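You operate a simulated robot arm through the tools that you are given. There is no shell and no other tool.

The job below is to be done with a simulated two-armed robot. You get a single attempt, and the scene is never put back.

## Task
Prime the dry glue wheel; run the card on top of the glue unit through for a 20 mm stripe.
Fine: draw the sliding plate back; leave the card on it, the wheel down and the knob at 20 mm.
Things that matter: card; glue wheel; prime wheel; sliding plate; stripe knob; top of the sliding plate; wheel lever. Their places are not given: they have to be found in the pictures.

Only the result counts: the job must be done as asked and must still hold three seconds after the hand-in. Knocking over, shifting, dropping, spilling or breaking anything else fails it.

## Robot
Two 7-joint arms with fingered hands on one trunk that stands fixed in place. Base frame: the origin is at the foot of the trunk, x ahead of it, y to its left, z up; the work surface is at about z = 0.86. Lengths are in m, angles in rad, forces in N, time in s.
The left shoulder is at [0.036, 0.186, 1.308], the right one opposite. With the tool pointing down near the work surface each hand reaches from about 0.1 to 0.72 m from the base axis, measured 20 degrees to its own side. Payload 3.6 kg a hand.
The tool frame of a hand sits at the grasp point between the pads (the TCP): z along the fingers, y along the line on which they close. The tips reach 0.026 m beyond it. The gripper opens to 0.088 m; its body begins 0.03 m behind the TCP. The gripper is a hand of 3 fingers: y runs from the thumb to the fingers, the wrist lies at [-0.017, -0.098, -0.164] in the tool frame.
Orientation is that of the tool frame in the base frame, as [roll, pitch, yaw] about the fixed x, y, z axes, in that order (R = Rz(yaw) Ry(pitch) Rx(roll)). With the fingers straight down and the wrist toward the robot, the tool's x, y and z point along [0, 1, 0], [1, 0, 0] and [0, 0, -1] of the base frame.

## Interface
- The arms move only by the tool step_arm. It takes "left_commands", "right_commands" or both (then of equal length, played together; a hand with none holds still); each is text: rows parted by semicolons, each of 6 numbers parted by spaces: the shift along the tool's x, y, z in units of 100 mm (1.0 is 100 mm), then the turn, a rotation vector about the tool's x, y, z in units of 90 degrees (1.0 is 90 degrees). In form: dx dy dz rx ry rz; .... A call has 1 to 20 rows; each row is the pose to reach, as a shift and turn from the pose commanded when the call began, along the tool's axes at that moment. A call with a number of a shift or a turn outside -1 to 1 is refused whole. Each row takes 0.2 s and may step no farther than 0.05 m and 0.15 rad from the row before; otherwise, the whole call is refused. A pose out of reach is approached as far as the arm can. The call stops where the force on the tool passes 90 N (or 10 N more than at its start, if that is more) or the arm is blocked; 0.2 s more then pass. In this call time passes only in rows, and 0.2 s behind the last. It gives the time, the measured TCP pose, the force on the tool (base axes), the opening and the grip force at its end, in the units of the frame above (readings bear some noise), with the torque about the TCP (base axes, N m) and any sound that the robot's microphone picked up, and new pictures: "pictures" is both (left out), scene, wrist or none (wrist: the cameras of the hands that moved).
- Cameras (640 x 400 px; columns grow to the right, rows downward): "scene" is now at [0.223, -0.0434, 1.2507]; the picture's right is [-0.45, -0.89, 0.00], its down [-0.08, 0.04, -1.00] and it looks along [0.89, -0.45, -0.09] (base axes); focal length 214 px, centre (320, 200). "left" rides on the left gripper at [-0.056, -0.08, -0.102] in its tool frame; the picture's right is [-0.73, -0.32, 0.60], its down [0.62, -0.66, 0.41] and it looks along [0.27, 0.68, 0.69] (tool axes); focal length 247 px, centre (320, 200). "right" rides on the right gripper at [0.056, -0.08, -0.102] in its tool frame; the picture's right is [-0.74, 0.32, -0.60], its down [-0.62, -0.67, 0.41] and it looks along [-0.27, 0.68, 0.69] (tool axes); focal length 247 px, centre (320, 200).
- raise_lower(by): moves the trunk up (or, below 0, down) by that many m; the arms and the scene camera ride with it, the base frame stays. It gives what a move gives, with no picture.
- finger_targets(fingers, thumb_bend, thumb_turn, hand): sets how far each is bent, from 0 (flat) to 1 (curled in); at 0.3 the hand is open as for a grip, at 0.7 the pads meet at the TCP. One left out holds its place. A second passes; each finger stops where it meets its share of the squeeze, and holds until it gets a number again. It is the only way to open and close the hand. It gives what a move gives, with no picture; readings hold the bend of each and the force on the fingers (four entries, about 0 where the hand has none), thumb and palm. thumb_turn goes from beside the hand (0) to across from the fingers (1), as for a grip.
- pan_tilt(pan, tilt): turns the head with the scene camera to pan (to the left, within 1.047 rad either way) and tilt (down, from -0.506 to 1.204), counted from straight ahead of the robot (the tilt from the chest, where the trunk bows). It gives what a move gives, and a new picture of the scene camera.
- measure_at(camera, pixels): for up to 12 pixels [column, row] of the newest picture of that camera ("zoom" is the newest enlarged one), the place [x, y, z] in the base frame of the surface seen there, good to about 0.003 m. No time passes.
- enlarge(camera, box): a new picture of the part [left, top, right, bottom] of that camera's present view, enlarged. No time passes.
- hand_in(): hands the job in; it is judged then, once.

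Open the grippers and draw the arms clear of the work before you hand the job in, unless the task says otherwise.

The tools are called after ">>>" by a JSON object that holds its "method" and its "body". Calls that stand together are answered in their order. step_arm: Moves the arms, as the interface text tells. Its arguments: {"type":"object","properties":{"left_commands":{"type":"string"},"right_commands":{"type":"string"},"pictures":{"type":"string","enum":["both","scene","wrist","none"]}},"required":[]} The other tools are called the same way: raise_lower (by) moves the trunk up or down; finger_targets (fingers, thumb_bend, thumb_turn, hand) moves the fingers one by one; pan_tilt (pan, tilt) turns the head that bears the scene camera; measure_at (camera, pixels) gives the place of the surface under pixels of a picture; enlarge (camera, box) takes an enlarged picture of a part of a camera's view; hand_in () hands the job in.

At the start:

```text
time_s: 0.0
left_tcp_pos: [0.4758, -0.0314, 1.318]
left_tool_rot: [3.14, -0.001, 1.572]
left_force: [0.0, -0.3, 0.5]
left_ft_torque: [0.03, 0.0, -0.04]
left_width: 0.0879
left_grasp_force: 0.1
left_shape: jaw
left_bend: [0.3, 0.3, 0.98]
left_finger forces: [0.0, 0.0, 0.1, 0.0, 0.1, 0.0]
right_tcp_pos: [0.3811, -0.4257, 1.3187]
right_tool_rot: [3.141, 0.0, 1.571]
right_force: [0.2, -0.3, 0.1]
right_ft_torque: [0.02, 0.02, 0.0]
right_width: 0.0879
right_grasp_force: 0.1
right_shape: jaw
right_bend: [0.3, 0.3, 0.98]
right_finger forces: [0.1, 0.0, 0.0, 0.0, 0.1, 0.1]
trunk travel left (down, up): [-0.45, 0.307]
head pan, tilt (commanded): [-0.463, 0.087]
```

scene: 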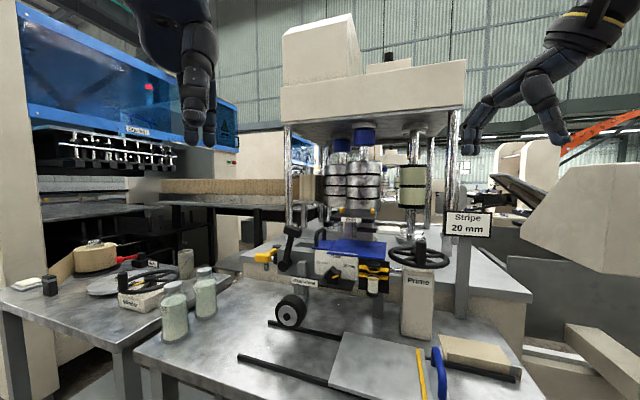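
right: 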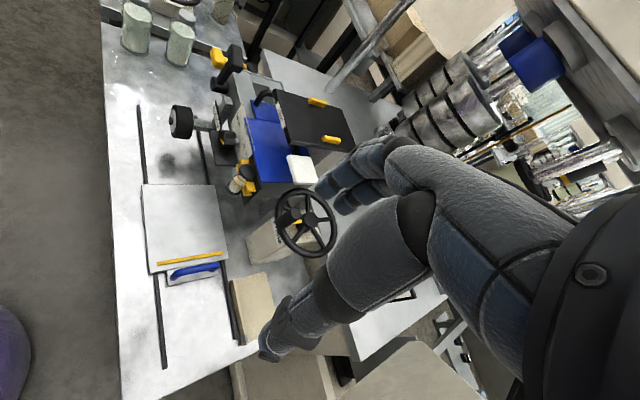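
left: 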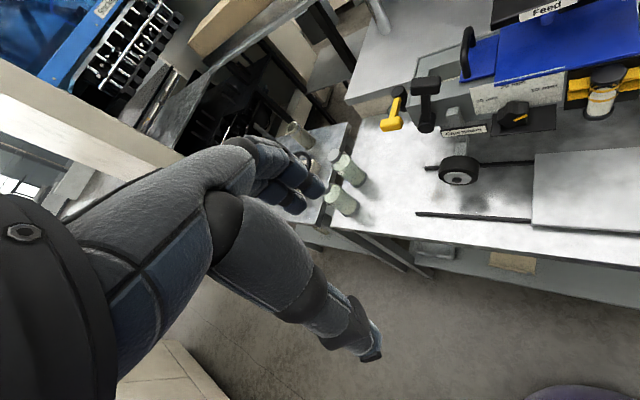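

The scene picture shows a glue unit with a "Prime" handwheel near (418,255), a "Stripe 20 mm" sign at (468,224), a small wheel at (290,312), and a plate on rails at (385,365). I enlarge parts of the views to identify the parts.

>>> {"method": "enlarge", "body": {"camera": "scene", "box": [230, 200, 530, 400]}}

>>> {"method": "enlarge", "body": {"camera": "right", "box": [100, 30, 360, 380]}}

>>> {"method": "enlarge", "body": {"camera": "left", "box": [320, 0, 640, 240]}}

```text
2.00 times, centred on (380, 300) of scene
```

zoom: 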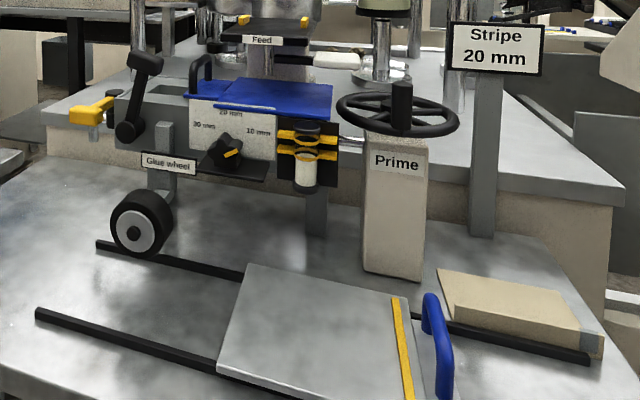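

```text
1.14 times, centred on (230, 205) of right
```

zoom: 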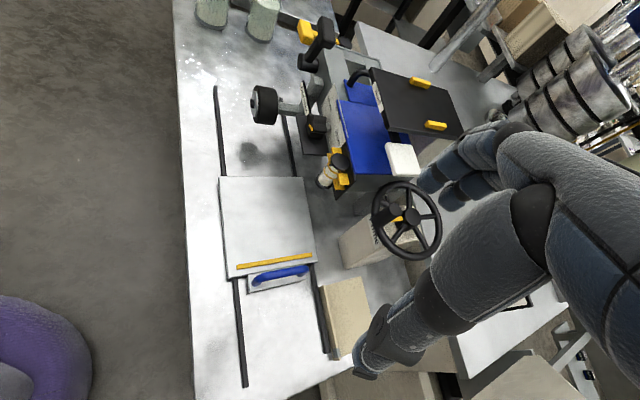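

```text
1.67 times, centred on (480, 120) of left
```

zoom: 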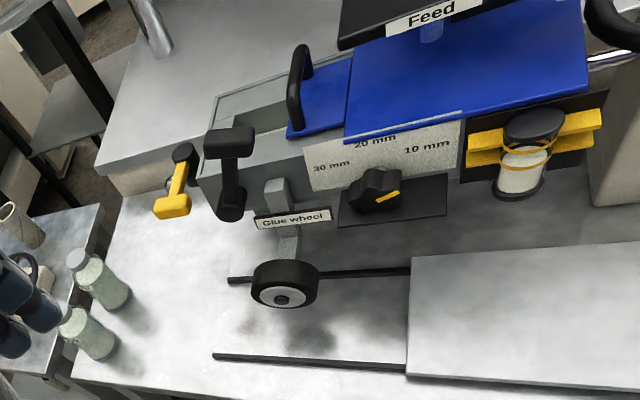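

I measure key points of the glue unit, wheel, plate and handwheel in the first enlarged view's scene coordinates.

>>> {"method": "measure_at", "body": {"camera": "scene", "pixels": [[290, 313], [345, 275], [418, 253], [418, 300], [350, 246], [290, 237], [297, 262], [264, 256], [436, 365], [420, 370], [375, 360], [485, 352]]}}

>>> {"method": "enlarge", "body": {"camera": "scene", "box": [250, 200, 410, 300]}}

>>> {"method": "enlarge", "body": {"camera": "left", "box": [400, 60, 560, 160]}}

>>> {"method": "enlarge", "body": {"camera": "right", "box": [200, 40, 360, 210]}}

```text
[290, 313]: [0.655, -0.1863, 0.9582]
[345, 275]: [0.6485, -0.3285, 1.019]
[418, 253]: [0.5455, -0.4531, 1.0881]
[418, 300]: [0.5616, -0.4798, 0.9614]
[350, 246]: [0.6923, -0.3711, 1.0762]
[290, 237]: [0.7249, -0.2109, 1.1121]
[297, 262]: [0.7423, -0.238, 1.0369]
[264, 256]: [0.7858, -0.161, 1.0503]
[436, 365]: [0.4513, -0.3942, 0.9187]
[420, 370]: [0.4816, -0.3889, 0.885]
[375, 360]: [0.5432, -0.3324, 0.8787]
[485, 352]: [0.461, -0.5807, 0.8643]
```

```text
4.00 times, centred on (330, 250) of scene
```

zoom: 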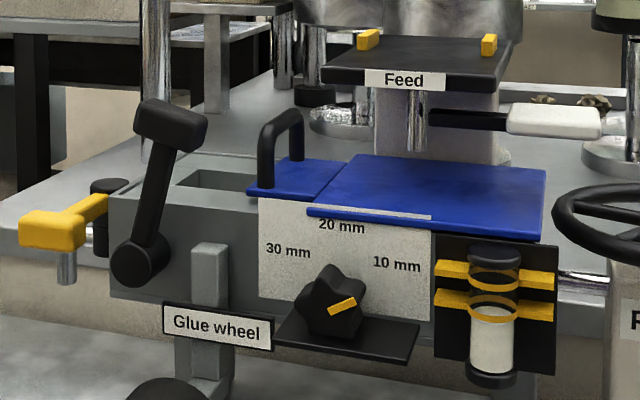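

```text
4.00 times, centred on (480, 110) of left
```

zoom: 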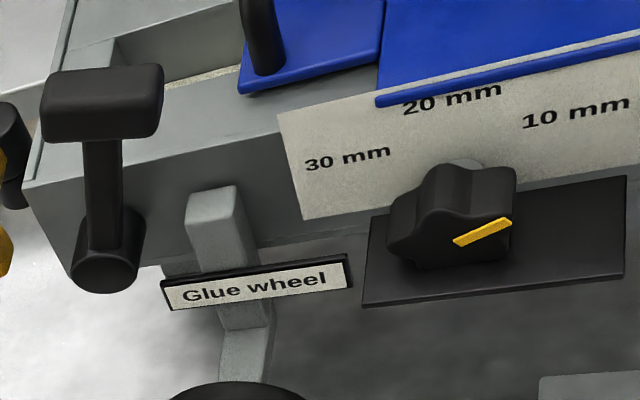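

```text
2.35 times, centred on (280, 125) of right
```

zoom: 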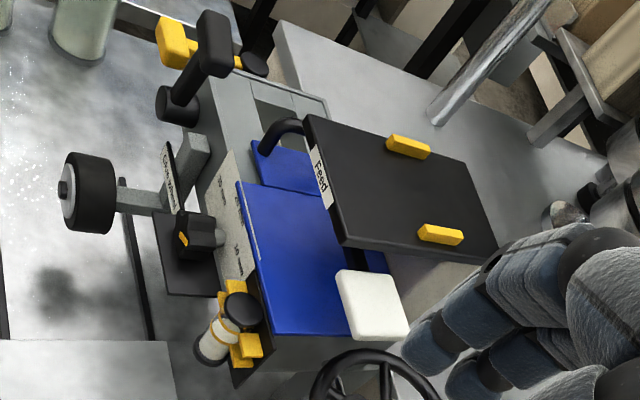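

The big blue sheet with a pale edge on the glue tank (zoom (430,195)) seems to be the card, and the knob with yellow pointer sits below the 30/20/10 mm scale. I tilt the head down for a better view.

>>> {"method": "pan_tilt", "body": {"pan": -0.6, "tilt": 0.5}}

```text
time_s: 0.9
left_tcp_pos: [0.475, -0.0312, 1.3186]
left_tool_rot: [-3.141, -0.001, 1.573]
left_force: [0.5, -0.6, 0.6]
left_ft_torque: [0.02, 0.03, 0.02]
left_width: 0.0873
left_grasp_force: 0.1
left_shape: jaw
left_bend: [0.3, 0.3, 0.98]
left_finger forces: [0.0, 0.0, 0.0, 0.0, 0.0, 0.0]
right_tcp_pos: [0.3822, -0.4247, 1.3184]
right_tool_rot: [3.141, 0.0, 1.57]
right_force: [-0.2, -0.1, -1.3]
right_ft_torque: [-0.01, -0.01, 0.0]
right_width: 0.0879
right_grasp_force: 0.0
right_shape: jaw
right_bend: [0.3, 0.3, 0.98]
right_finger forces: [0.0, 0.1, 0.0, 0.1, 0.0, 0.0]
trunk travel left (down, up): [-0.45, 0.307]
head pan, tilt (commanded): [-0.6, 0.499]
```

scene: 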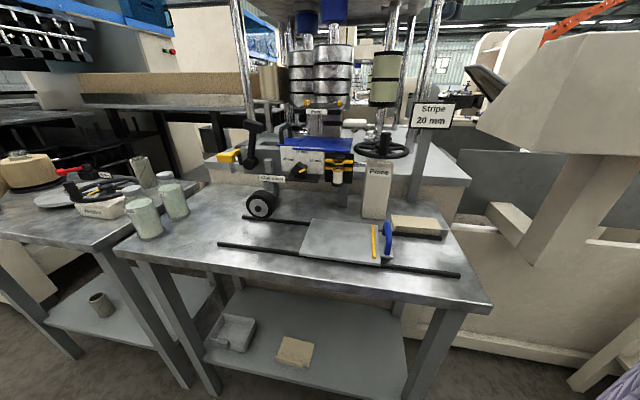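

The whole bench is now in view; I enlarge the glue unit region and the plate region for measurement.

>>> {"method": "enlarge", "body": {"camera": "scene", "box": [210, 90, 370, 190]}}

>>> {"method": "enlarge", "body": {"camera": "scene", "box": [210, 180, 490, 300]}}

>>> {"method": "enlarge", "body": {"camera": "scene", "box": [330, 90, 470, 240]}}

```text
4.00 times, centred on (290, 140) of scene
```

zoom: 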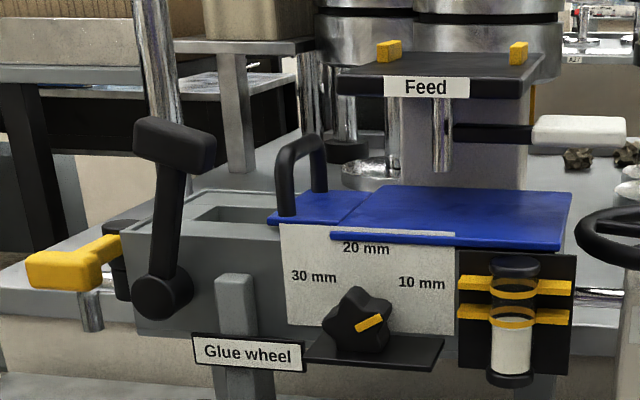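

```text
2.29 times, centred on (350, 240) of scene
```

zoom: 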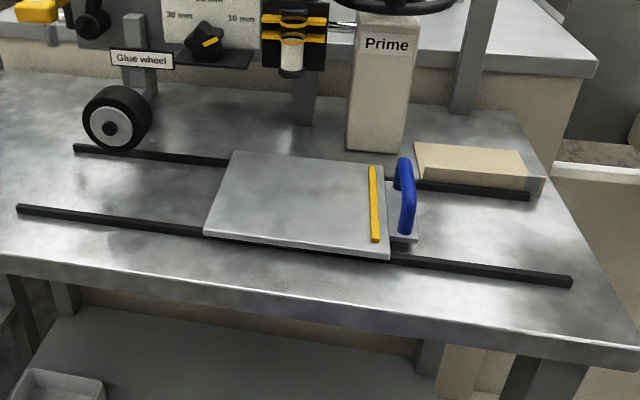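

```text
2.67 times, centred on (400, 165) of scene
```

zoom: 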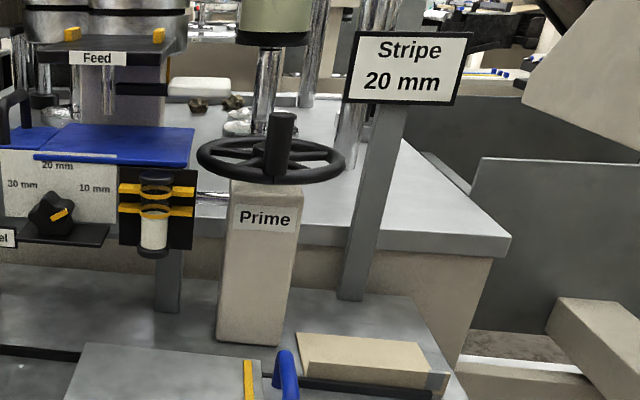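

I look closely at the prime handwheel with the right wrist camera and at the overall scene distances.

>>> {"method": "enlarge", "body": {"camera": "right", "box": [230, 160, 358, 280]}}

>>> {"method": "enlarge", "body": {"camera": "right", "box": [130, 170, 290, 370]}}

>>> {"method": "enlarge", "body": {"camera": "scene", "box": [340, 115, 440, 185]}}

```text
3.33 times, centred on (294, 220) of right
```

zoom: 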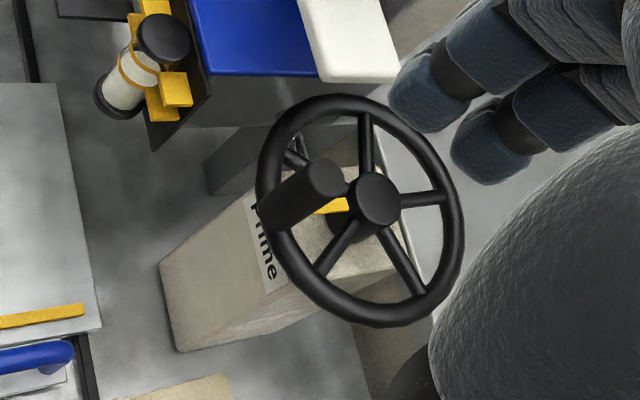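

```text
2.00 times, centred on (210, 270) of right
```

zoom: 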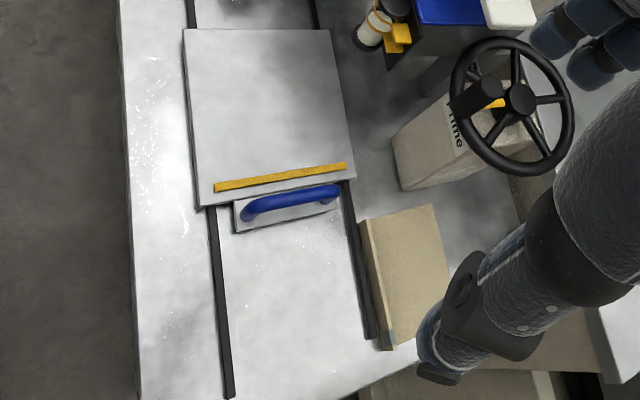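

```text
5.71 times, centred on (390, 150) of scene
```

zoom: 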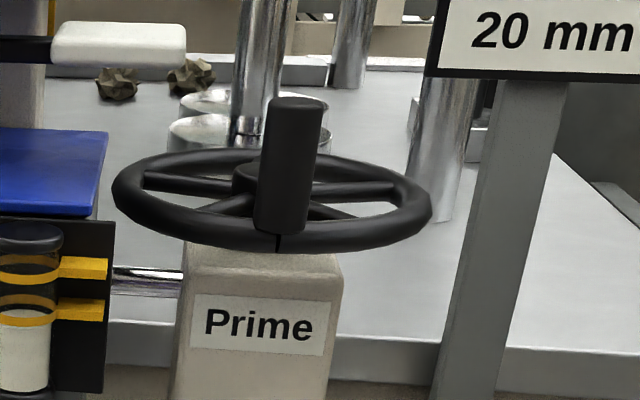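

I measure the handwheel and its upright spinner grip from the zoom picture.

>>> {"method": "measure_at", "body": {"camera": "zoom", "pixels": [[288, 100], [288, 170], [280, 225], [250, 175], [130, 195], [425, 210], [280, 243], [240, 158], [330, 157], [265, 270], [200, 260], [330, 262]]}}

>>> {"method": "measure_at", "body": {"camera": "right", "pixels": [[296, 212], [305, 219], [292, 222], [283, 218], [304, 190], [332, 219], [308, 253], [284, 206], [184, 121], [160, 255], [190, 268], [200, 200]]}}

```text
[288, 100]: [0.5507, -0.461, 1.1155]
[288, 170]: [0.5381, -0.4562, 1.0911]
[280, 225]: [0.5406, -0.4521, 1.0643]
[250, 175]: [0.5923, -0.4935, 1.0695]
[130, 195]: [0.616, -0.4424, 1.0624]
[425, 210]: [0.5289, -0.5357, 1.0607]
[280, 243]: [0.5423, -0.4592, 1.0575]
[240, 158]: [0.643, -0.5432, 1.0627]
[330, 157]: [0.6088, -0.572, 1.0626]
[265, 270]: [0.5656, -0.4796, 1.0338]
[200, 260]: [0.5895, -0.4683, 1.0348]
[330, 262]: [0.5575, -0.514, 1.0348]
```

```text
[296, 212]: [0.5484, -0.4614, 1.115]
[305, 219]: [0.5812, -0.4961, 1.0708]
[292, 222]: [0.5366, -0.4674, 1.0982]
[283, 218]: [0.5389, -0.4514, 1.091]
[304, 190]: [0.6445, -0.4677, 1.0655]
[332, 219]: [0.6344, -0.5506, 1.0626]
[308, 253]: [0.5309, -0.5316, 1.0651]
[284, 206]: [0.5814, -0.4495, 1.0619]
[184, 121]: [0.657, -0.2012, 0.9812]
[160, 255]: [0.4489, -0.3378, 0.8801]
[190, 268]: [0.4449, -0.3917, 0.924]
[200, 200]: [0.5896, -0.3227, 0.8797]
```

Now the glue unit: enlarge and measure card corners, lever, knob.

>>> {"method": "enlarge", "body": {"camera": "scene", "box": [210, 90, 370, 190]}}

>>> {"method": "measure_at", "body": {"camera": "zoom", "pixels": [[385, 190], [565, 197], [555, 243], [338, 234], [440, 212], [330, 210], [310, 150], [175, 145], [165, 295], [355, 335], [370, 322], [240, 290]]}}

>>> {"method": "measure_at", "body": {"camera": "zoom", "pixels": [[340, 310], [350, 292], [380, 310], [330, 330], [420, 320], [300, 310], [365, 250], [320, 280], [415, 285], [345, 237], [450, 240], [170, 220]]}}

>>> {"method": "measure_at", "body": {"camera": "zoom", "pixels": [[50, 265], [100, 245], [360, 83], [530, 70], [580, 130], [515, 265], [510, 350], [430, 345], [310, 362], [150, 150], [205, 140], [235, 215]]}}

```text
4.00 times, centred on (290, 140) of scene
```

zoom: 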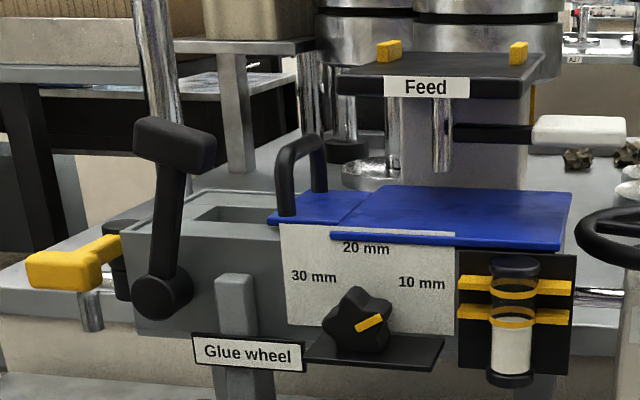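

```text
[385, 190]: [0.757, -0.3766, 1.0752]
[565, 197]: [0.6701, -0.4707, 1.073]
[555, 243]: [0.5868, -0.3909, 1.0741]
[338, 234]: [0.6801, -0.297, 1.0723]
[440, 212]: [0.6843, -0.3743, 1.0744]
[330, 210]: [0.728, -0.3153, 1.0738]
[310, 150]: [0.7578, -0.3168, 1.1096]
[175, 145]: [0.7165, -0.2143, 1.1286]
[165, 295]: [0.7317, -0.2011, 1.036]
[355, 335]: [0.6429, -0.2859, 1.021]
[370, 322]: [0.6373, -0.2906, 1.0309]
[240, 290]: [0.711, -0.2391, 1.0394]
```

```text
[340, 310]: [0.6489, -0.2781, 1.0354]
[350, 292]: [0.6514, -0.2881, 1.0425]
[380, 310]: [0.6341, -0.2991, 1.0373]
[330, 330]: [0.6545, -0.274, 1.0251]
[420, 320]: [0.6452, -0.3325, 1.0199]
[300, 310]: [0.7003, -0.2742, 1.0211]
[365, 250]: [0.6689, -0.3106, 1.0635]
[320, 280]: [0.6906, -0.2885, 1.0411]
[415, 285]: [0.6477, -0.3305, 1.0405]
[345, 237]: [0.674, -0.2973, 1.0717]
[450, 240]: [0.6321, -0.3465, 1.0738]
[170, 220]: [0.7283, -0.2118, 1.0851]
```

```text
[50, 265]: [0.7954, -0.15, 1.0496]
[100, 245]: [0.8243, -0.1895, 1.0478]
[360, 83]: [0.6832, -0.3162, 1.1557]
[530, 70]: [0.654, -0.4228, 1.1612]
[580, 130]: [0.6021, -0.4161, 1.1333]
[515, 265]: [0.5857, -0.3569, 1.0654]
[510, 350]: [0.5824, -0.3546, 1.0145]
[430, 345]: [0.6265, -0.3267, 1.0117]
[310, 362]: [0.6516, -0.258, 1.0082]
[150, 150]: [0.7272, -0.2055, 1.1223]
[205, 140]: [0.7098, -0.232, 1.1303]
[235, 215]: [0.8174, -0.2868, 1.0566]
```

The card's corners come out at about (0.757,-0.377), (0.670,-0.471), (0.587,-0.391), (0.680,-0.297), z 1.074. I zoom on its edges to see overhang and thickness.

>>> {"method": "enlarge", "body": {"camera": "scene", "box": [285, 130, 357, 175]}}

>>> {"method": "enlarge", "body": {"camera": "left", "box": [480, 0, 640, 120]}}

>>> {"method": "enlarge", "body": {"camera": "right", "box": [225, 100, 325, 200]}}

```text
8.89 times, centred on (321, 152) of scene
```

zoom: 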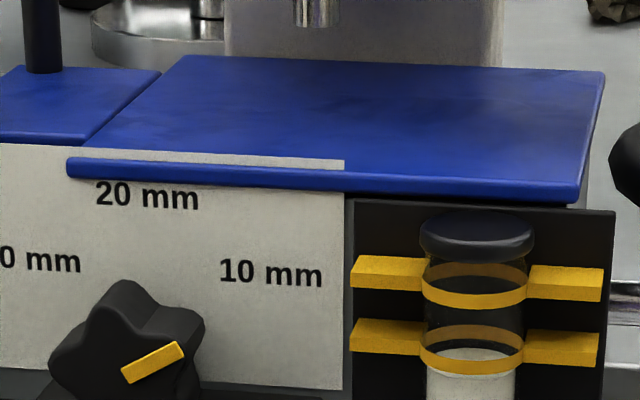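

```text
3.33 times, centred on (560, 60) of left
```

zoom: 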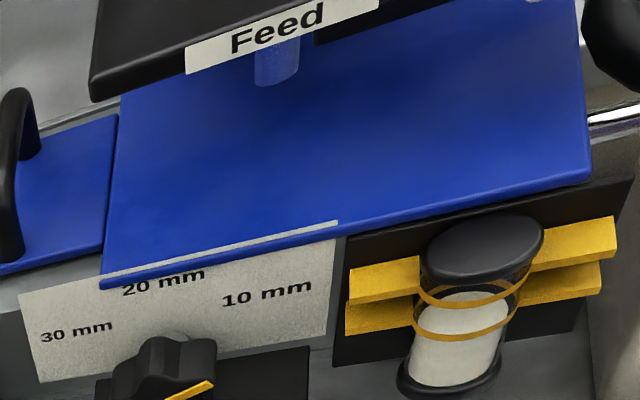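

```text
4.00 times, centred on (275, 150) of right
```

zoom: 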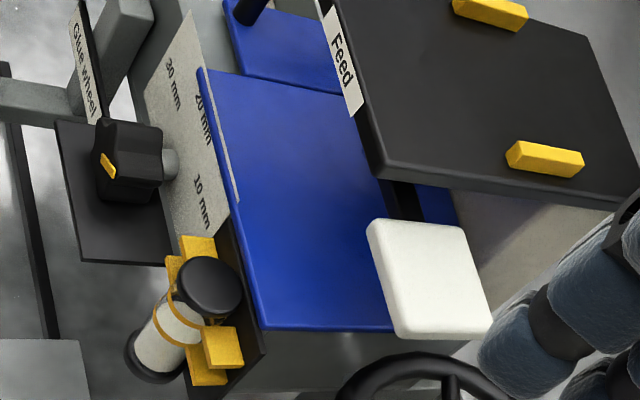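

The Feed table seems to hang above the card and the card's front edge barely overhangs the tank. I move the right hand nearer for a closer look and draw the left hand away to the left.

>>> {"method": "step_arm", "body": {"right_commands": "0.24 0.12 0.25 0 0 0; 0.48 0.25 0.5 0 0 0; 0.72 0.38 0.75 0 0 0; 0.95 0.5 1.0 0 0 0", "left_commands": "0.25 -0.2 0 0 0 0; 0.5 -0.4 0 0 0 0; 0.75 -0.6 0 0 0 0; 1.0 -0.8 0 0 0 0", "pictures": "both"}}

```text
time_s: 1.9
left_tcp_pos: [0.3949, 0.072, 1.3192]
left_tool_rot: [-3.139, 0.001, 1.57]
left_force: [-0.8, 0.5, -0.6]
left_ft_torque: [-0.02, 0.0, -0.02]
left_width: 0.0879
left_grasp_force: 0.0
left_shape: jaw
left_bend: [0.3, 0.3, 0.98]
left_finger forces: [0.1, 0.0, 0.0, 0.0, 0.0, 0.0]
right_tcp_pos: [0.4323, -0.3285, 1.2193]
right_tool_rot: [3.14, 0.0, 1.57]
right_force: [0.4, -0.4, -0.7]
right_ft_torque: [-0.01, -0.02, -0.02]
right_width: 0.0876
right_grasp_force: 0.1
right_shape: jaw
right_bend: [0.3, 0.3, 0.98]
right_finger forces: [0.1, 0.1, 0.0, 0.0, 0.0, 0.0]
trunk travel left (down, up): [-0.45, 0.307]
head pan, tilt (commanded): [-0.6, 0.499]
```

scene: 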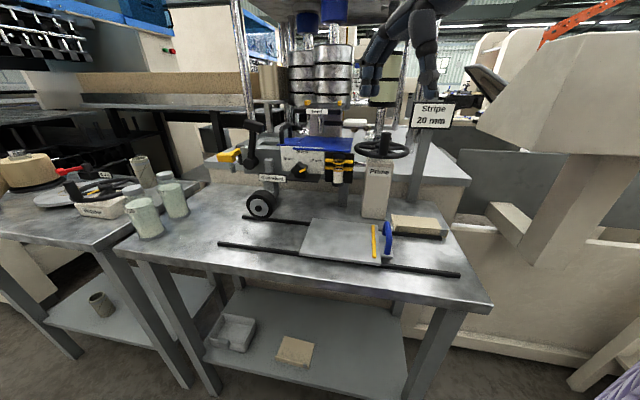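
right: 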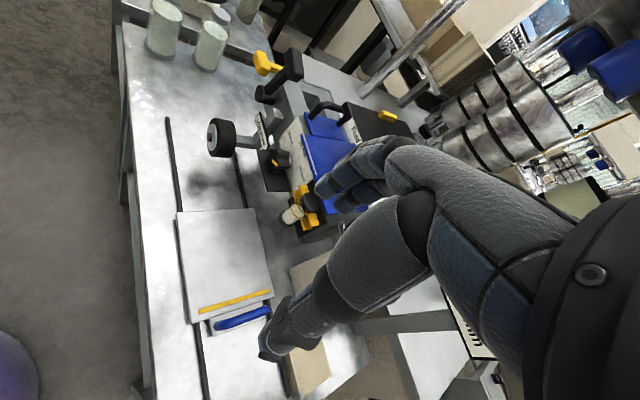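
left: 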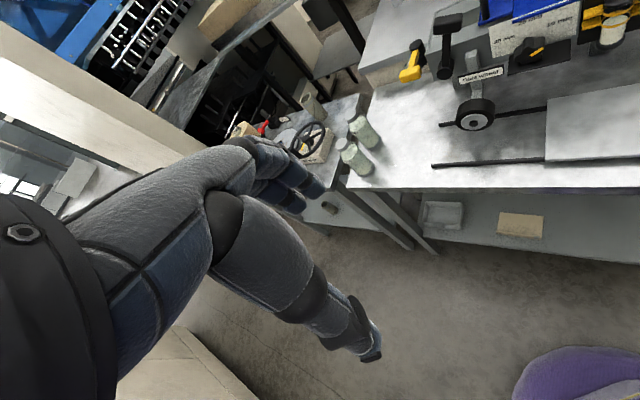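

From here I enlarge the glue unit in the right wrist camera and the scene camera.

>>> {"method": "enlarge", "body": {"camera": "right", "box": [200, 40, 400, 250]}}

>>> {"method": "enlarge", "body": {"camera": "left", "box": [380, 0, 640, 170]}}

>>> {"method": "enlarge", "body": {"camera": "right", "box": [260, 80, 360, 180]}}

```text
1.90 times, centred on (300, 145) of right
```

zoom: 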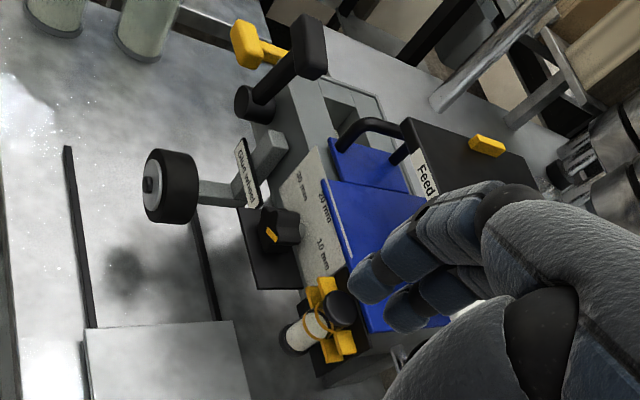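

```text
2.35 times, centred on (510, 85) of left
```

zoom: 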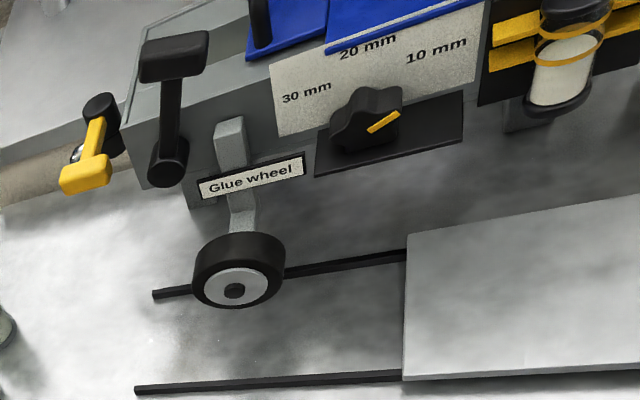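

```text
4.00 times, centred on (310, 130) of right
```

zoom: 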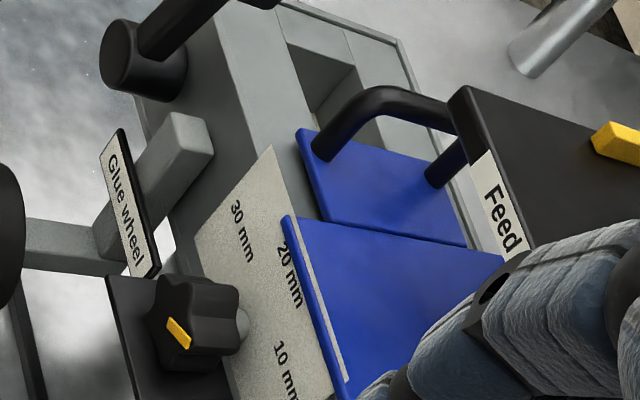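

I measure the Feed table's outline and white grip to know the clearance above the card.

>>> {"method": "enlarge", "body": {"camera": "scene", "box": [270, 90, 390, 165]}}

>>> {"method": "measure_at", "body": {"camera": "zoom", "pixels": [[140, 110], [345, 115], [180, 85], [360, 85], [155, 122], [340, 128], [235, 120], [175, 80], [385, 80], [360, 180], [430, 180], [230, 170]]}}

```text
5.33 times, centred on (330, 128) of scene
```

zoom: 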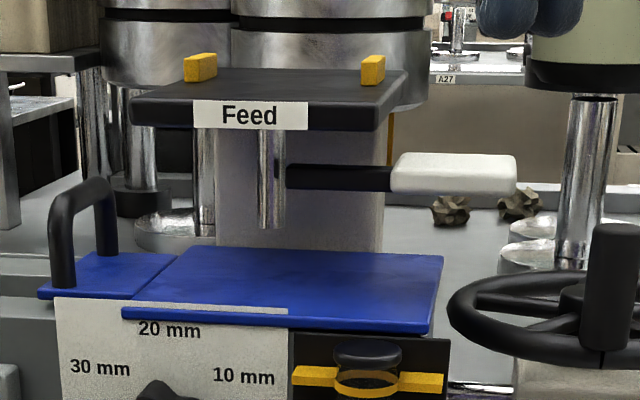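

```text
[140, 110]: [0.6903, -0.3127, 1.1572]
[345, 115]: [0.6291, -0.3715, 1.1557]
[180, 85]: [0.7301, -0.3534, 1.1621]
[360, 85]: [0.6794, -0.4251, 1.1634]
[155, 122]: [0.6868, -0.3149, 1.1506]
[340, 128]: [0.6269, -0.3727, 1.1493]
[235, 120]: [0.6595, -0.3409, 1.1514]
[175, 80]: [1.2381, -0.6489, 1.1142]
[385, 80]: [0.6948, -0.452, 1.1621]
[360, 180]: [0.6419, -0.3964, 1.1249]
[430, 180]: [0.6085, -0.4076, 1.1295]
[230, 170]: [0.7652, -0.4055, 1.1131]
```

The Feed table spans right above the card at z about 1.145–1.16. I check the chrome rods between Feed and card, and the column behind.

>>> {"method": "measure_at", "body": {"camera": "zoom", "pixels": [[270, 150], [270, 200], [265, 225], [205, 160], [205, 215], [320, 178], [350, 190], [400, 175], [510, 175], [450, 157], [450, 185], [330, 220]]}}

>>> {"method": "measure_at", "body": {"camera": "zoom", "pixels": [[125, 312], [430, 325], [440, 258], [180, 250], [60, 290], [165, 262], [115, 260], [105, 190], [60, 220], [60, 280], [365, 355], [400, 350]]}}

```text
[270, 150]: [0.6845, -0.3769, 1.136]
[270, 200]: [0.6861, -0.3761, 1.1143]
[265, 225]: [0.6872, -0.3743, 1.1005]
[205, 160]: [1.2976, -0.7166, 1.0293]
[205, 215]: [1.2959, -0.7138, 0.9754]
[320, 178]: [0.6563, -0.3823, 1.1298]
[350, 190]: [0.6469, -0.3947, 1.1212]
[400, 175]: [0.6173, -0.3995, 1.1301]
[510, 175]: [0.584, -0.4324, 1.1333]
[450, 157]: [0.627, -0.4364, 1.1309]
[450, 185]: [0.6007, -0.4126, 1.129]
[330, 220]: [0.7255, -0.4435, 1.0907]
```

```text
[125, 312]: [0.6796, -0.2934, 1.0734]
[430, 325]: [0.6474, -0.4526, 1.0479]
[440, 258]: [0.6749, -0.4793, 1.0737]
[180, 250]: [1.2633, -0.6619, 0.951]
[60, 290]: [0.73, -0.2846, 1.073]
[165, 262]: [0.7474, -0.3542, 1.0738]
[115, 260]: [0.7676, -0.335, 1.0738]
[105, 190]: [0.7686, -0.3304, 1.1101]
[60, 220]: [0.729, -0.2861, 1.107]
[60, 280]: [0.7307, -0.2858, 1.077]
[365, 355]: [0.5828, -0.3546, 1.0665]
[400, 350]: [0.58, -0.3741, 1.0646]
```

Card and lid tops are at z≈1.074; a rod hangs to z≈1.10 over (0.686,-0.376). Now I measure the plate, rails, wheel and table front edge.

>>> {"method": "enlarge", "body": {"camera": "scene", "box": [210, 180, 490, 300]}}

>>> {"method": "measure_at", "body": {"camera": "zoom", "pixels": [[237, 155], [208, 232], [386, 255], [378, 168], [372, 170], [376, 238], [402, 165], [408, 228], [412, 240], [300, 200], [80, 148], [20, 208]]}}

>>> {"method": "measure_at", "body": {"camera": "zoom", "pixels": [[525, 195], [568, 281], [110, 128], [110, 95], [90, 115], [145, 95], [130, 110], [110, 148], [640, 360], [300, 325], [420, 150], [540, 160]]}}

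```text
2.29 times, centred on (350, 240) of scene
```

zoom: 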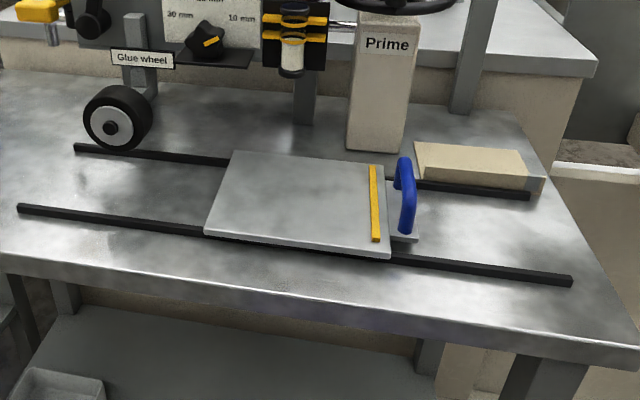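

```text
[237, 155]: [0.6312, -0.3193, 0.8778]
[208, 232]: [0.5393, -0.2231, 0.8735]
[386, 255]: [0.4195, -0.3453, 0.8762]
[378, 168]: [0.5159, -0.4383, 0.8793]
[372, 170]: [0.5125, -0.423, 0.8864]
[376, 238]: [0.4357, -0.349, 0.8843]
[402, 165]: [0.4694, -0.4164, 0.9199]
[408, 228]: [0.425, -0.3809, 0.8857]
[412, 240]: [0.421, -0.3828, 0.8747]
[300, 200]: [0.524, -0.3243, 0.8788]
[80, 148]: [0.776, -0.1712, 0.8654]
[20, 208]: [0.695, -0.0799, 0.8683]
```

```text
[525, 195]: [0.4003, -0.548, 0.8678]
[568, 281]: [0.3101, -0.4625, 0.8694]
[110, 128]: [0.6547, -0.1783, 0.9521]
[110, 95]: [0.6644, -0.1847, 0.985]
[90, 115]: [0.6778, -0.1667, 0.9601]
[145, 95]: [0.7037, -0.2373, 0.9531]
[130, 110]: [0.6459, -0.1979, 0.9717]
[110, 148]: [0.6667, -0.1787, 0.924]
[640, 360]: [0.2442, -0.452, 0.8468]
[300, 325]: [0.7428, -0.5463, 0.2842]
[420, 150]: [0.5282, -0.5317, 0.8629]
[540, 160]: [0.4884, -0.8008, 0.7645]
```

The rails run at 45° in the base frame (u=(0.707,0.707), v=(-0.707,0.707) toward the front). I enlarge the handwheel, knob, lever and vial to read marks and angles.

>>> {"method": "enlarge", "body": {"camera": "scene", "box": [350, 125, 414, 165]}}

>>> {"method": "enlarge", "body": {"camera": "scene", "box": [270, 145, 334, 185]}}

>>> {"method": "enlarge", "body": {"camera": "scene", "box": [212, 115, 292, 185]}}

>>> {"method": "enlarge", "body": {"camera": "left", "box": [390, 0, 550, 130]}}

```text
10.00 times, centred on (382, 145) of scene
```

zoom: 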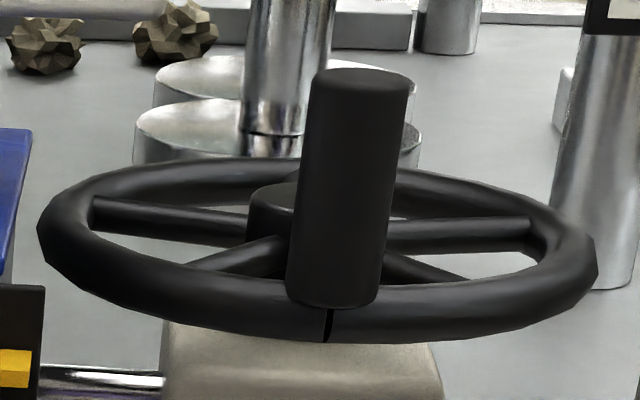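

```text
10.00 times, centred on (302, 165) of scene
```

zoom: 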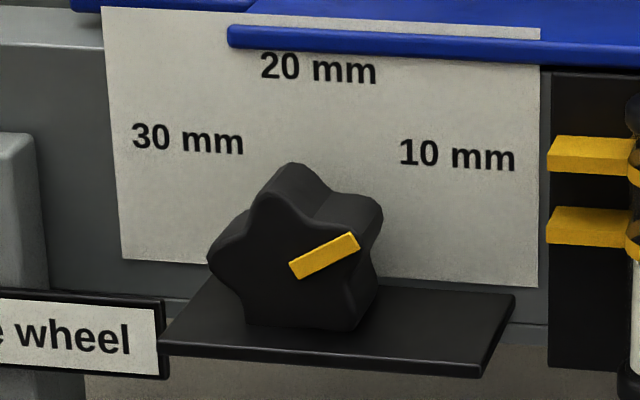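

```text
5.71 times, centred on (252, 150) of scene
```

zoom: 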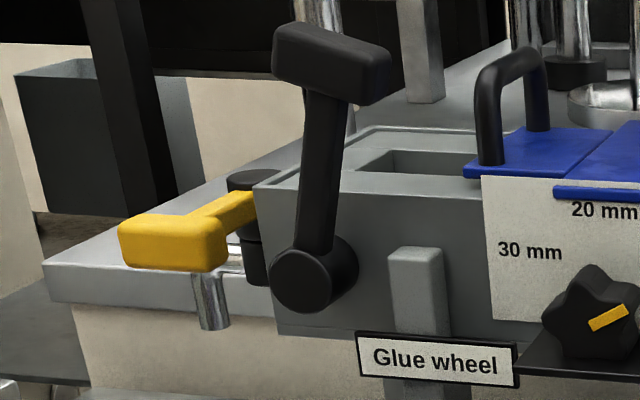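

```text
3.08 times, centred on (470, 65) of left
```

zoom: 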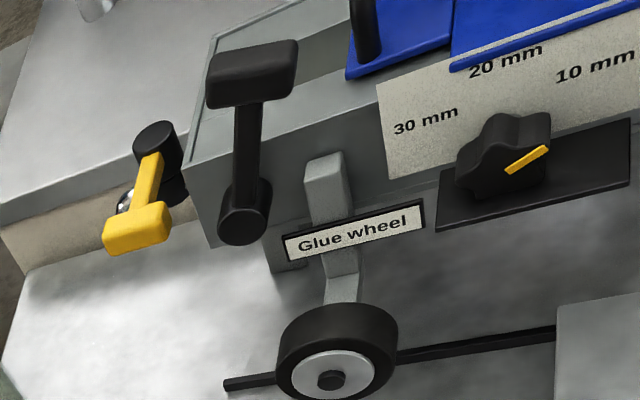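

I test what hand shapes are available: curl the right fingers with the thumb straight, in free air, to see whether the thumb can serve as a poker.

>>> {"method": "finger_targets", "body": {"hand": "right", "fingers": 1.0, "thumb_bend": 0.0, "thumb_turn": 1.0}}

>>> {"method": "pan_tilt", "body": {"pan": -0.6, "tilt": 0.2}}

>>> {"method": "enlarge", "body": {"camera": "scene", "box": [340, 0, 560, 240]}}

>>> {"method": "enlarge", "body": {"camera": "right", "box": [0, 0, 640, 400]}}

```text
time_s: 2.9
left_tcp_pos: [0.395, 0.0701, 1.3184]
left_tool_rot: [3.142, 0.0, 1.572]
left_force: [0.5, 0.0, 0.2]
left_ft_torque: [0.01, 0.03, 0.0]
left_width: 0.0875
left_grasp_force: 0.1
left_shape: jaw
left_bend: [0.3, 0.3, 0.98]
left_finger forces: [0.0, 0.0, 0.0, 0.0, 0.1, 0.0]
right_tcp_pos: [0.4317, -0.3299, 1.2189]
right_tool_rot: [3.141, 0.0, 1.57]
right_force: [0.2, -0.8, 0.1]
right_ft_torque: [0.0, -0.02, 0.0]
right_width: 0.0426
right_grasp_force: 0.1
right_shape: fingers
right_bend: [1.0, 0.0, 0.95]
right_finger forces: [0.1, 0.1, 0.0, 0.1, 0.1, 0.1]
trunk travel left (down, up): [-0.45, 0.307]
head pan, tilt (commanded): [-0.6, 0.499]
```

```text
time_s: 3.7
left_tcp_pos: [0.3947, 0.0704, 1.32]
left_tool_rot: [-3.14, 0.0, 1.571]
left_force: [0.0, -0.7, 0.2]
left_ft_torque: [0.02, 0.01, -0.02]
left_width: 0.0876
left_grasp_force: 0.0
left_shape: jaw
left_bend: [0.3, 0.3, 0.98]
left_finger forces: [0.0, 0.1, 0.1, 0.1, 0.1, 0.0]
right_tcp_pos: [0.4315, -0.3308, 1.2209]
right_tool_rot: [3.141, 0.002, 1.571]
right_force: [0.8, -0.4, 0.9]
right_ft_torque: [-0.02, -0.01, 0.0]
right_width: 0.0423
right_grasp_force: 0.1
right_shape: fingers
right_bend: [1.0, 0.0, 0.95]
right_finger forces: [0.0, 0.1, 0.0, 0.1, 0.1, 0.0]
trunk travel left (down, up): [-0.45, 0.307]
head pan, tilt (commanded): [-0.6, 0.201]
```

scene: 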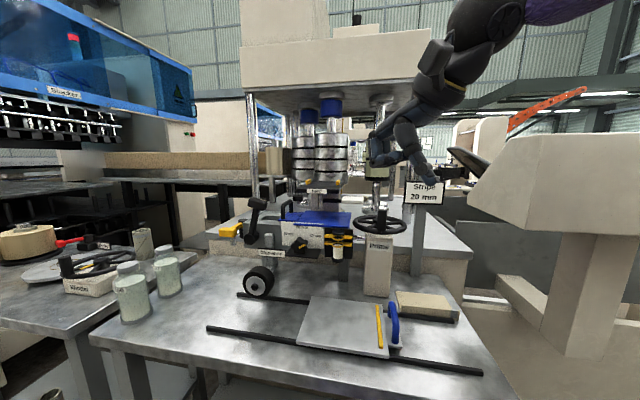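

```text
1.67 times, centred on (450, 120) of scene
```

zoom: 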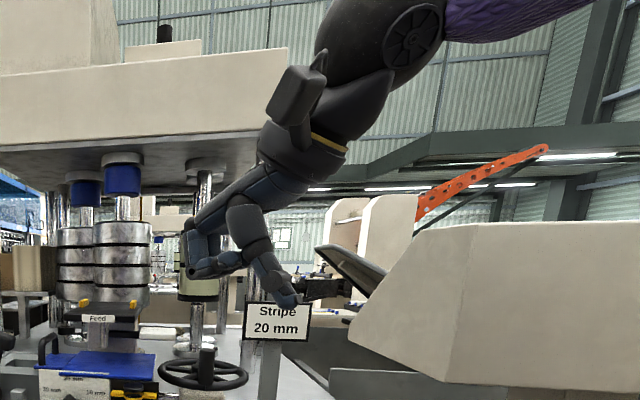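

```text
1.00 times, centred on (320, 200) of right (not enlarged: the box is as wide or as high as the picture)
```

zoom: 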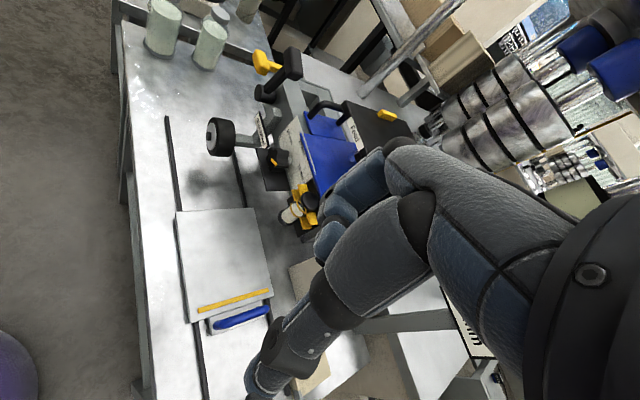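

The thumb now extends below the curled fingers as a poker. I measure its tip and the curled knuckles in the scene picture.

>>> {"method": "enlarge", "body": {"camera": "scene", "box": [380, 90, 480, 200]}}

>>> {"method": "measure_at", "body": {"camera": "scene", "pixels": [[435, 182], [430, 175], [420, 160], [412, 150], [410, 135], [372, 146], [380, 160], [405, 150], [430, 100]]}}

>>> {"method": "measure_at", "body": {"camera": "right", "pixels": [[262, 388], [275, 355], [300, 325], [330, 240], [345, 205], [380, 160], [340, 300]]}}

```text
3.64 times, centred on (430, 145) of scene
```

zoom: 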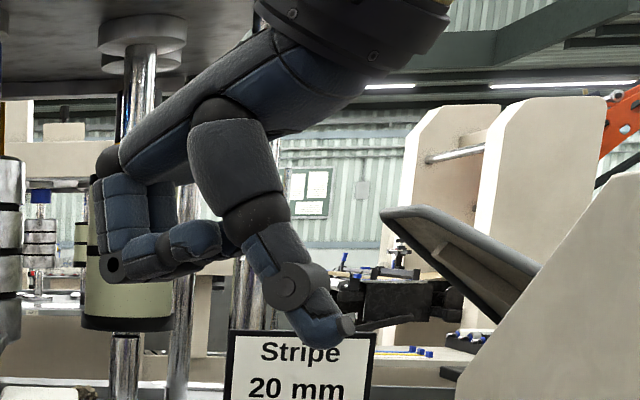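

```text
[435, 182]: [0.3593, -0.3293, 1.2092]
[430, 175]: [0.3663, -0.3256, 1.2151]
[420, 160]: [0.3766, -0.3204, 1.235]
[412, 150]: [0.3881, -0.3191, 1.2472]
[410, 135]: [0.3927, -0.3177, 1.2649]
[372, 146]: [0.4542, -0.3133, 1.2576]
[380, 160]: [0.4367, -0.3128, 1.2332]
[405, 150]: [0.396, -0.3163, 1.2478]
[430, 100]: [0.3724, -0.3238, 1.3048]
```

```text
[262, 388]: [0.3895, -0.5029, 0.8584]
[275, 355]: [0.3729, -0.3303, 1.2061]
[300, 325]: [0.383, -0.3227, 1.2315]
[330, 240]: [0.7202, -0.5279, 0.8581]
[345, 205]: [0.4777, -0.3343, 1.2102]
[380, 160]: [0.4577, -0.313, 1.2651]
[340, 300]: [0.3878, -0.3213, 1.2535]
```

I try thumb_bend 0.5 with the fingers curled to see the thumb's direction relative to the tool axis.

>>> {"method": "finger_targets", "body": {"hand": "right", "fingers": 1.0, "thumb_bend": 0.5}}

>>> {"method": "enlarge", "body": {"camera": "scene", "box": [370, 100, 470, 200]}}

>>> {"method": "measure_at", "body": {"camera": "zoom", "pixels": [[100, 180], [100, 260], [180, 250], [240, 150], [260, 230], [270, 290], [300, 310], [330, 330], [280, 320], [250, 340]]}}

>>> {"method": "enlarge", "body": {"camera": "right", "box": [220, 130, 480, 400]}}

```text
time_s: 4.7
left_tcp_pos: [0.396, 0.071, 1.3189]
left_tool_rot: [-3.141, 0.001, 1.571]
left_force: [0.8, 0.1, 0.2]
left_ft_torque: [-0.02, 0.0, -0.01]
left_width: 0.0876
left_grasp_force: 0.1
left_shape: jaw
left_bend: [0.3, 0.3, 0.98]
left_finger forces: [0.0, 0.0, 0.0, 0.0, 0.0, 0.1]
right_tcp_pos: [0.4317, -0.3312, 1.2191]
right_tool_rot: [3.14, 0.0, 1.571]
right_force: [0.2, -0.6, 0.0]
right_ft_torque: [-0.05, -0.02, -0.01]
right_width: 0.0308
right_grasp_force: 0.1
right_shape: fingers
right_bend: [1.0, 0.48, 1.0]
right_finger forces: [0.1, 0.0, 0.0, 0.0, 0.0, 0.1]
trunk travel left (down, up): [-0.45, 0.307]
head pan, tilt (commanded): [-0.6, 0.201]
```

```text
4.00 times, centred on (420, 150) of scene
```

zoom: 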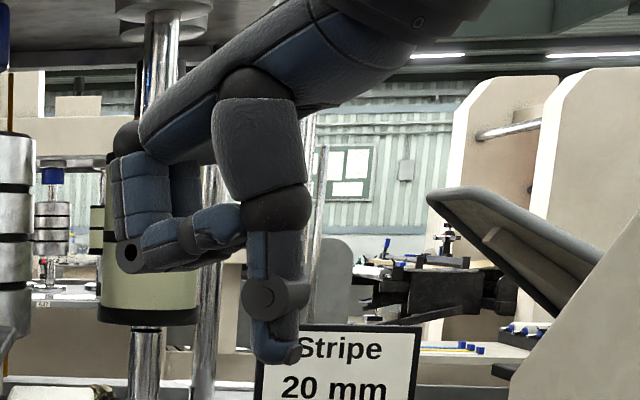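

```text
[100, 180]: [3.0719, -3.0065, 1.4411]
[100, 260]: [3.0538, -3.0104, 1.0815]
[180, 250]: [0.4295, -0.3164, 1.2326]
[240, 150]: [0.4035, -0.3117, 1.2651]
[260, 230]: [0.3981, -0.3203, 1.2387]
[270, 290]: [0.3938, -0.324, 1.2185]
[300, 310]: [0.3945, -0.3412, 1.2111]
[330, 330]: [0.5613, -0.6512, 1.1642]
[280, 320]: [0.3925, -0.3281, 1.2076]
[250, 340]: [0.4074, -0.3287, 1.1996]
```

```text
1.48 times, centred on (350, 265) of right
```

zoom: 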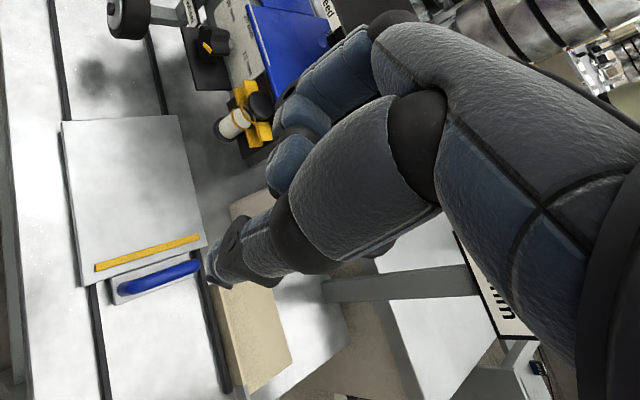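

With bend 0.5 the thumb points along the tool axis, its tip about 33 mm to the thumb side and 24 mm beyond the TCP — a usable poker. I measure the stripe knob precisely.

>>> {"method": "enlarge", "body": {"camera": "scene", "box": [268, 215, 332, 255]}}

>>> {"method": "measure_at", "body": {"camera": "zoom", "pixels": [[290, 280], [300, 270], [275, 275], [290, 250], [350, 260], [370, 230], [345, 315], [250, 320], [215, 260], [285, 185], [400, 330], [480, 330]]}}

>>> {"method": "enlarge", "body": {"camera": "right", "box": [240, 120, 320, 190]}}

```text
10.00 times, centred on (300, 235) of scene
```

zoom: 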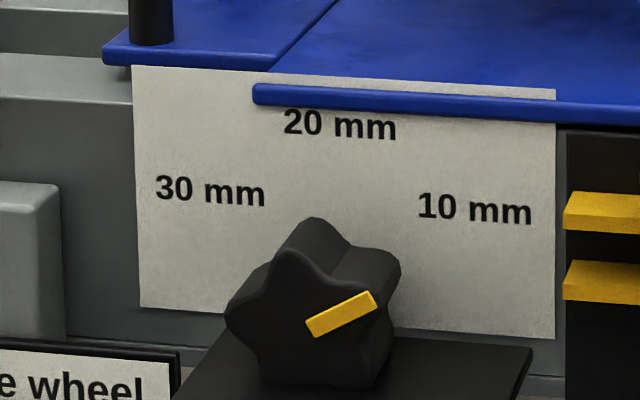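

```text
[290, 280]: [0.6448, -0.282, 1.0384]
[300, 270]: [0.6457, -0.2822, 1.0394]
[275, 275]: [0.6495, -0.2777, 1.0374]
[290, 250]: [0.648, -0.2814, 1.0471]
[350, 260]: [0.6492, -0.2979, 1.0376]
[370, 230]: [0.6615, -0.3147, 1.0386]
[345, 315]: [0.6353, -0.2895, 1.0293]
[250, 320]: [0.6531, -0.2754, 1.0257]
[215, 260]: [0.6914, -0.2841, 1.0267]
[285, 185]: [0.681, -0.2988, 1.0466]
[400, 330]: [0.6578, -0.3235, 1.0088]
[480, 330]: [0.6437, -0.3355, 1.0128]
```

```text
5.71 times, centred on (280, 155) of right
```

zoom: 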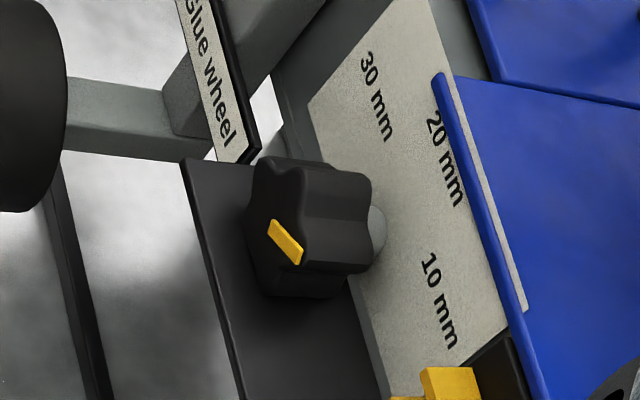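

The knob centre is at about u=0.253, z=1.027, front v=-0.655; its pointer is at about 27° (10 mm). I turn the right hand to a horizontal pose (fingers pointing into the machine, thumb below) at its present place.

>>> {"method": "step_arm", "body": {"right_commands": "0 0 0 -0.0786 -0.0326 0.0326; 0 0 0 -0.1573 -0.0651 0.0651; 0 0 0 -0.2359 -0.0977 0.0977; 0 0 0 -0.3146 -0.1303 0.1303; 0 0 0 -0.3932 -0.1628 0.1628; 0 0 0 -0.4719 -0.1954 0.1954; 0 0 0 -0.5505 -0.2280 0.2280; 0 0 0 -0.6291 -0.2605 0.2605; 0 0 0 -0.7078 -0.2931 0.2931; 0 0 0 -0.7864 -0.3257 0.3257; 0 0 0 -0.8651 -0.3582 0.3582; 0 0 0 -0.9437 -0.3908 0.3908", "pictures": "both"}}

```text
time_s: 7.3
left_tcp_pos: [0.3937, 0.0701, 1.319]
left_tool_rot: [3.141, -0.001, 1.573]
left_force: [0.2, -0.1, -0.4]
left_ft_torque: [0.01, 0.01, 0.0]
left_width: 0.0878
left_grasp_force: 0.1
left_shape: jaw
left_bend: [0.3, 0.3, 0.98]
left_finger forces: [0.1, 0.1, 0.0, 0.1, 0.1, 0.0]
right_tcp_pos: [0.4475, -0.4357, 1.3022]
right_tool_rot: [1.573, 0.008, 0.797]
right_force: [0.1, -0.6, 0.0]
right_ft_torque: [0.01, 0.0, 0.01]
right_width: 0.0308
right_grasp_force: 0.0
right_shape: fingers
right_bend: [1.0, 0.49, 1.0]
right_finger forces: [0.0, 0.0, 0.1, 0.1, 0.0, 0.0]
right hand out of reach, approached as far as the arm can: row 4, 5, 6, 7, 8, 9, 10, 11, 12
trunk travel left (down, up): [-0.45, 0.307]
head pan, tilt (commanded): [-0.6, 0.201]
```

scene: 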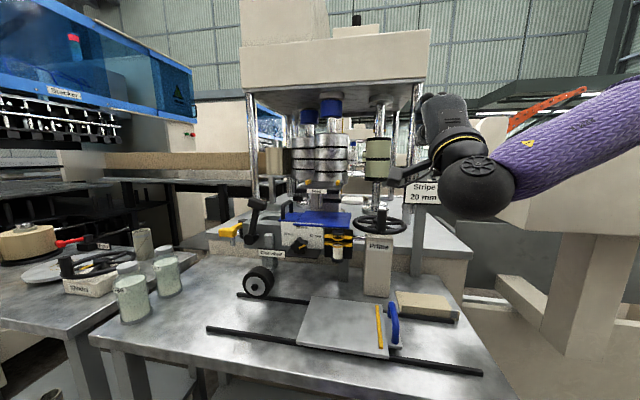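
right: 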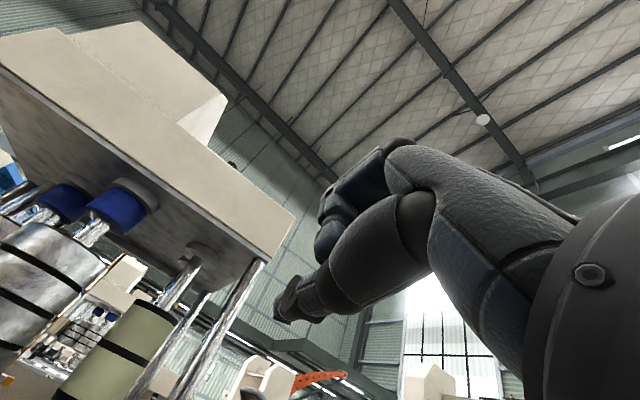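

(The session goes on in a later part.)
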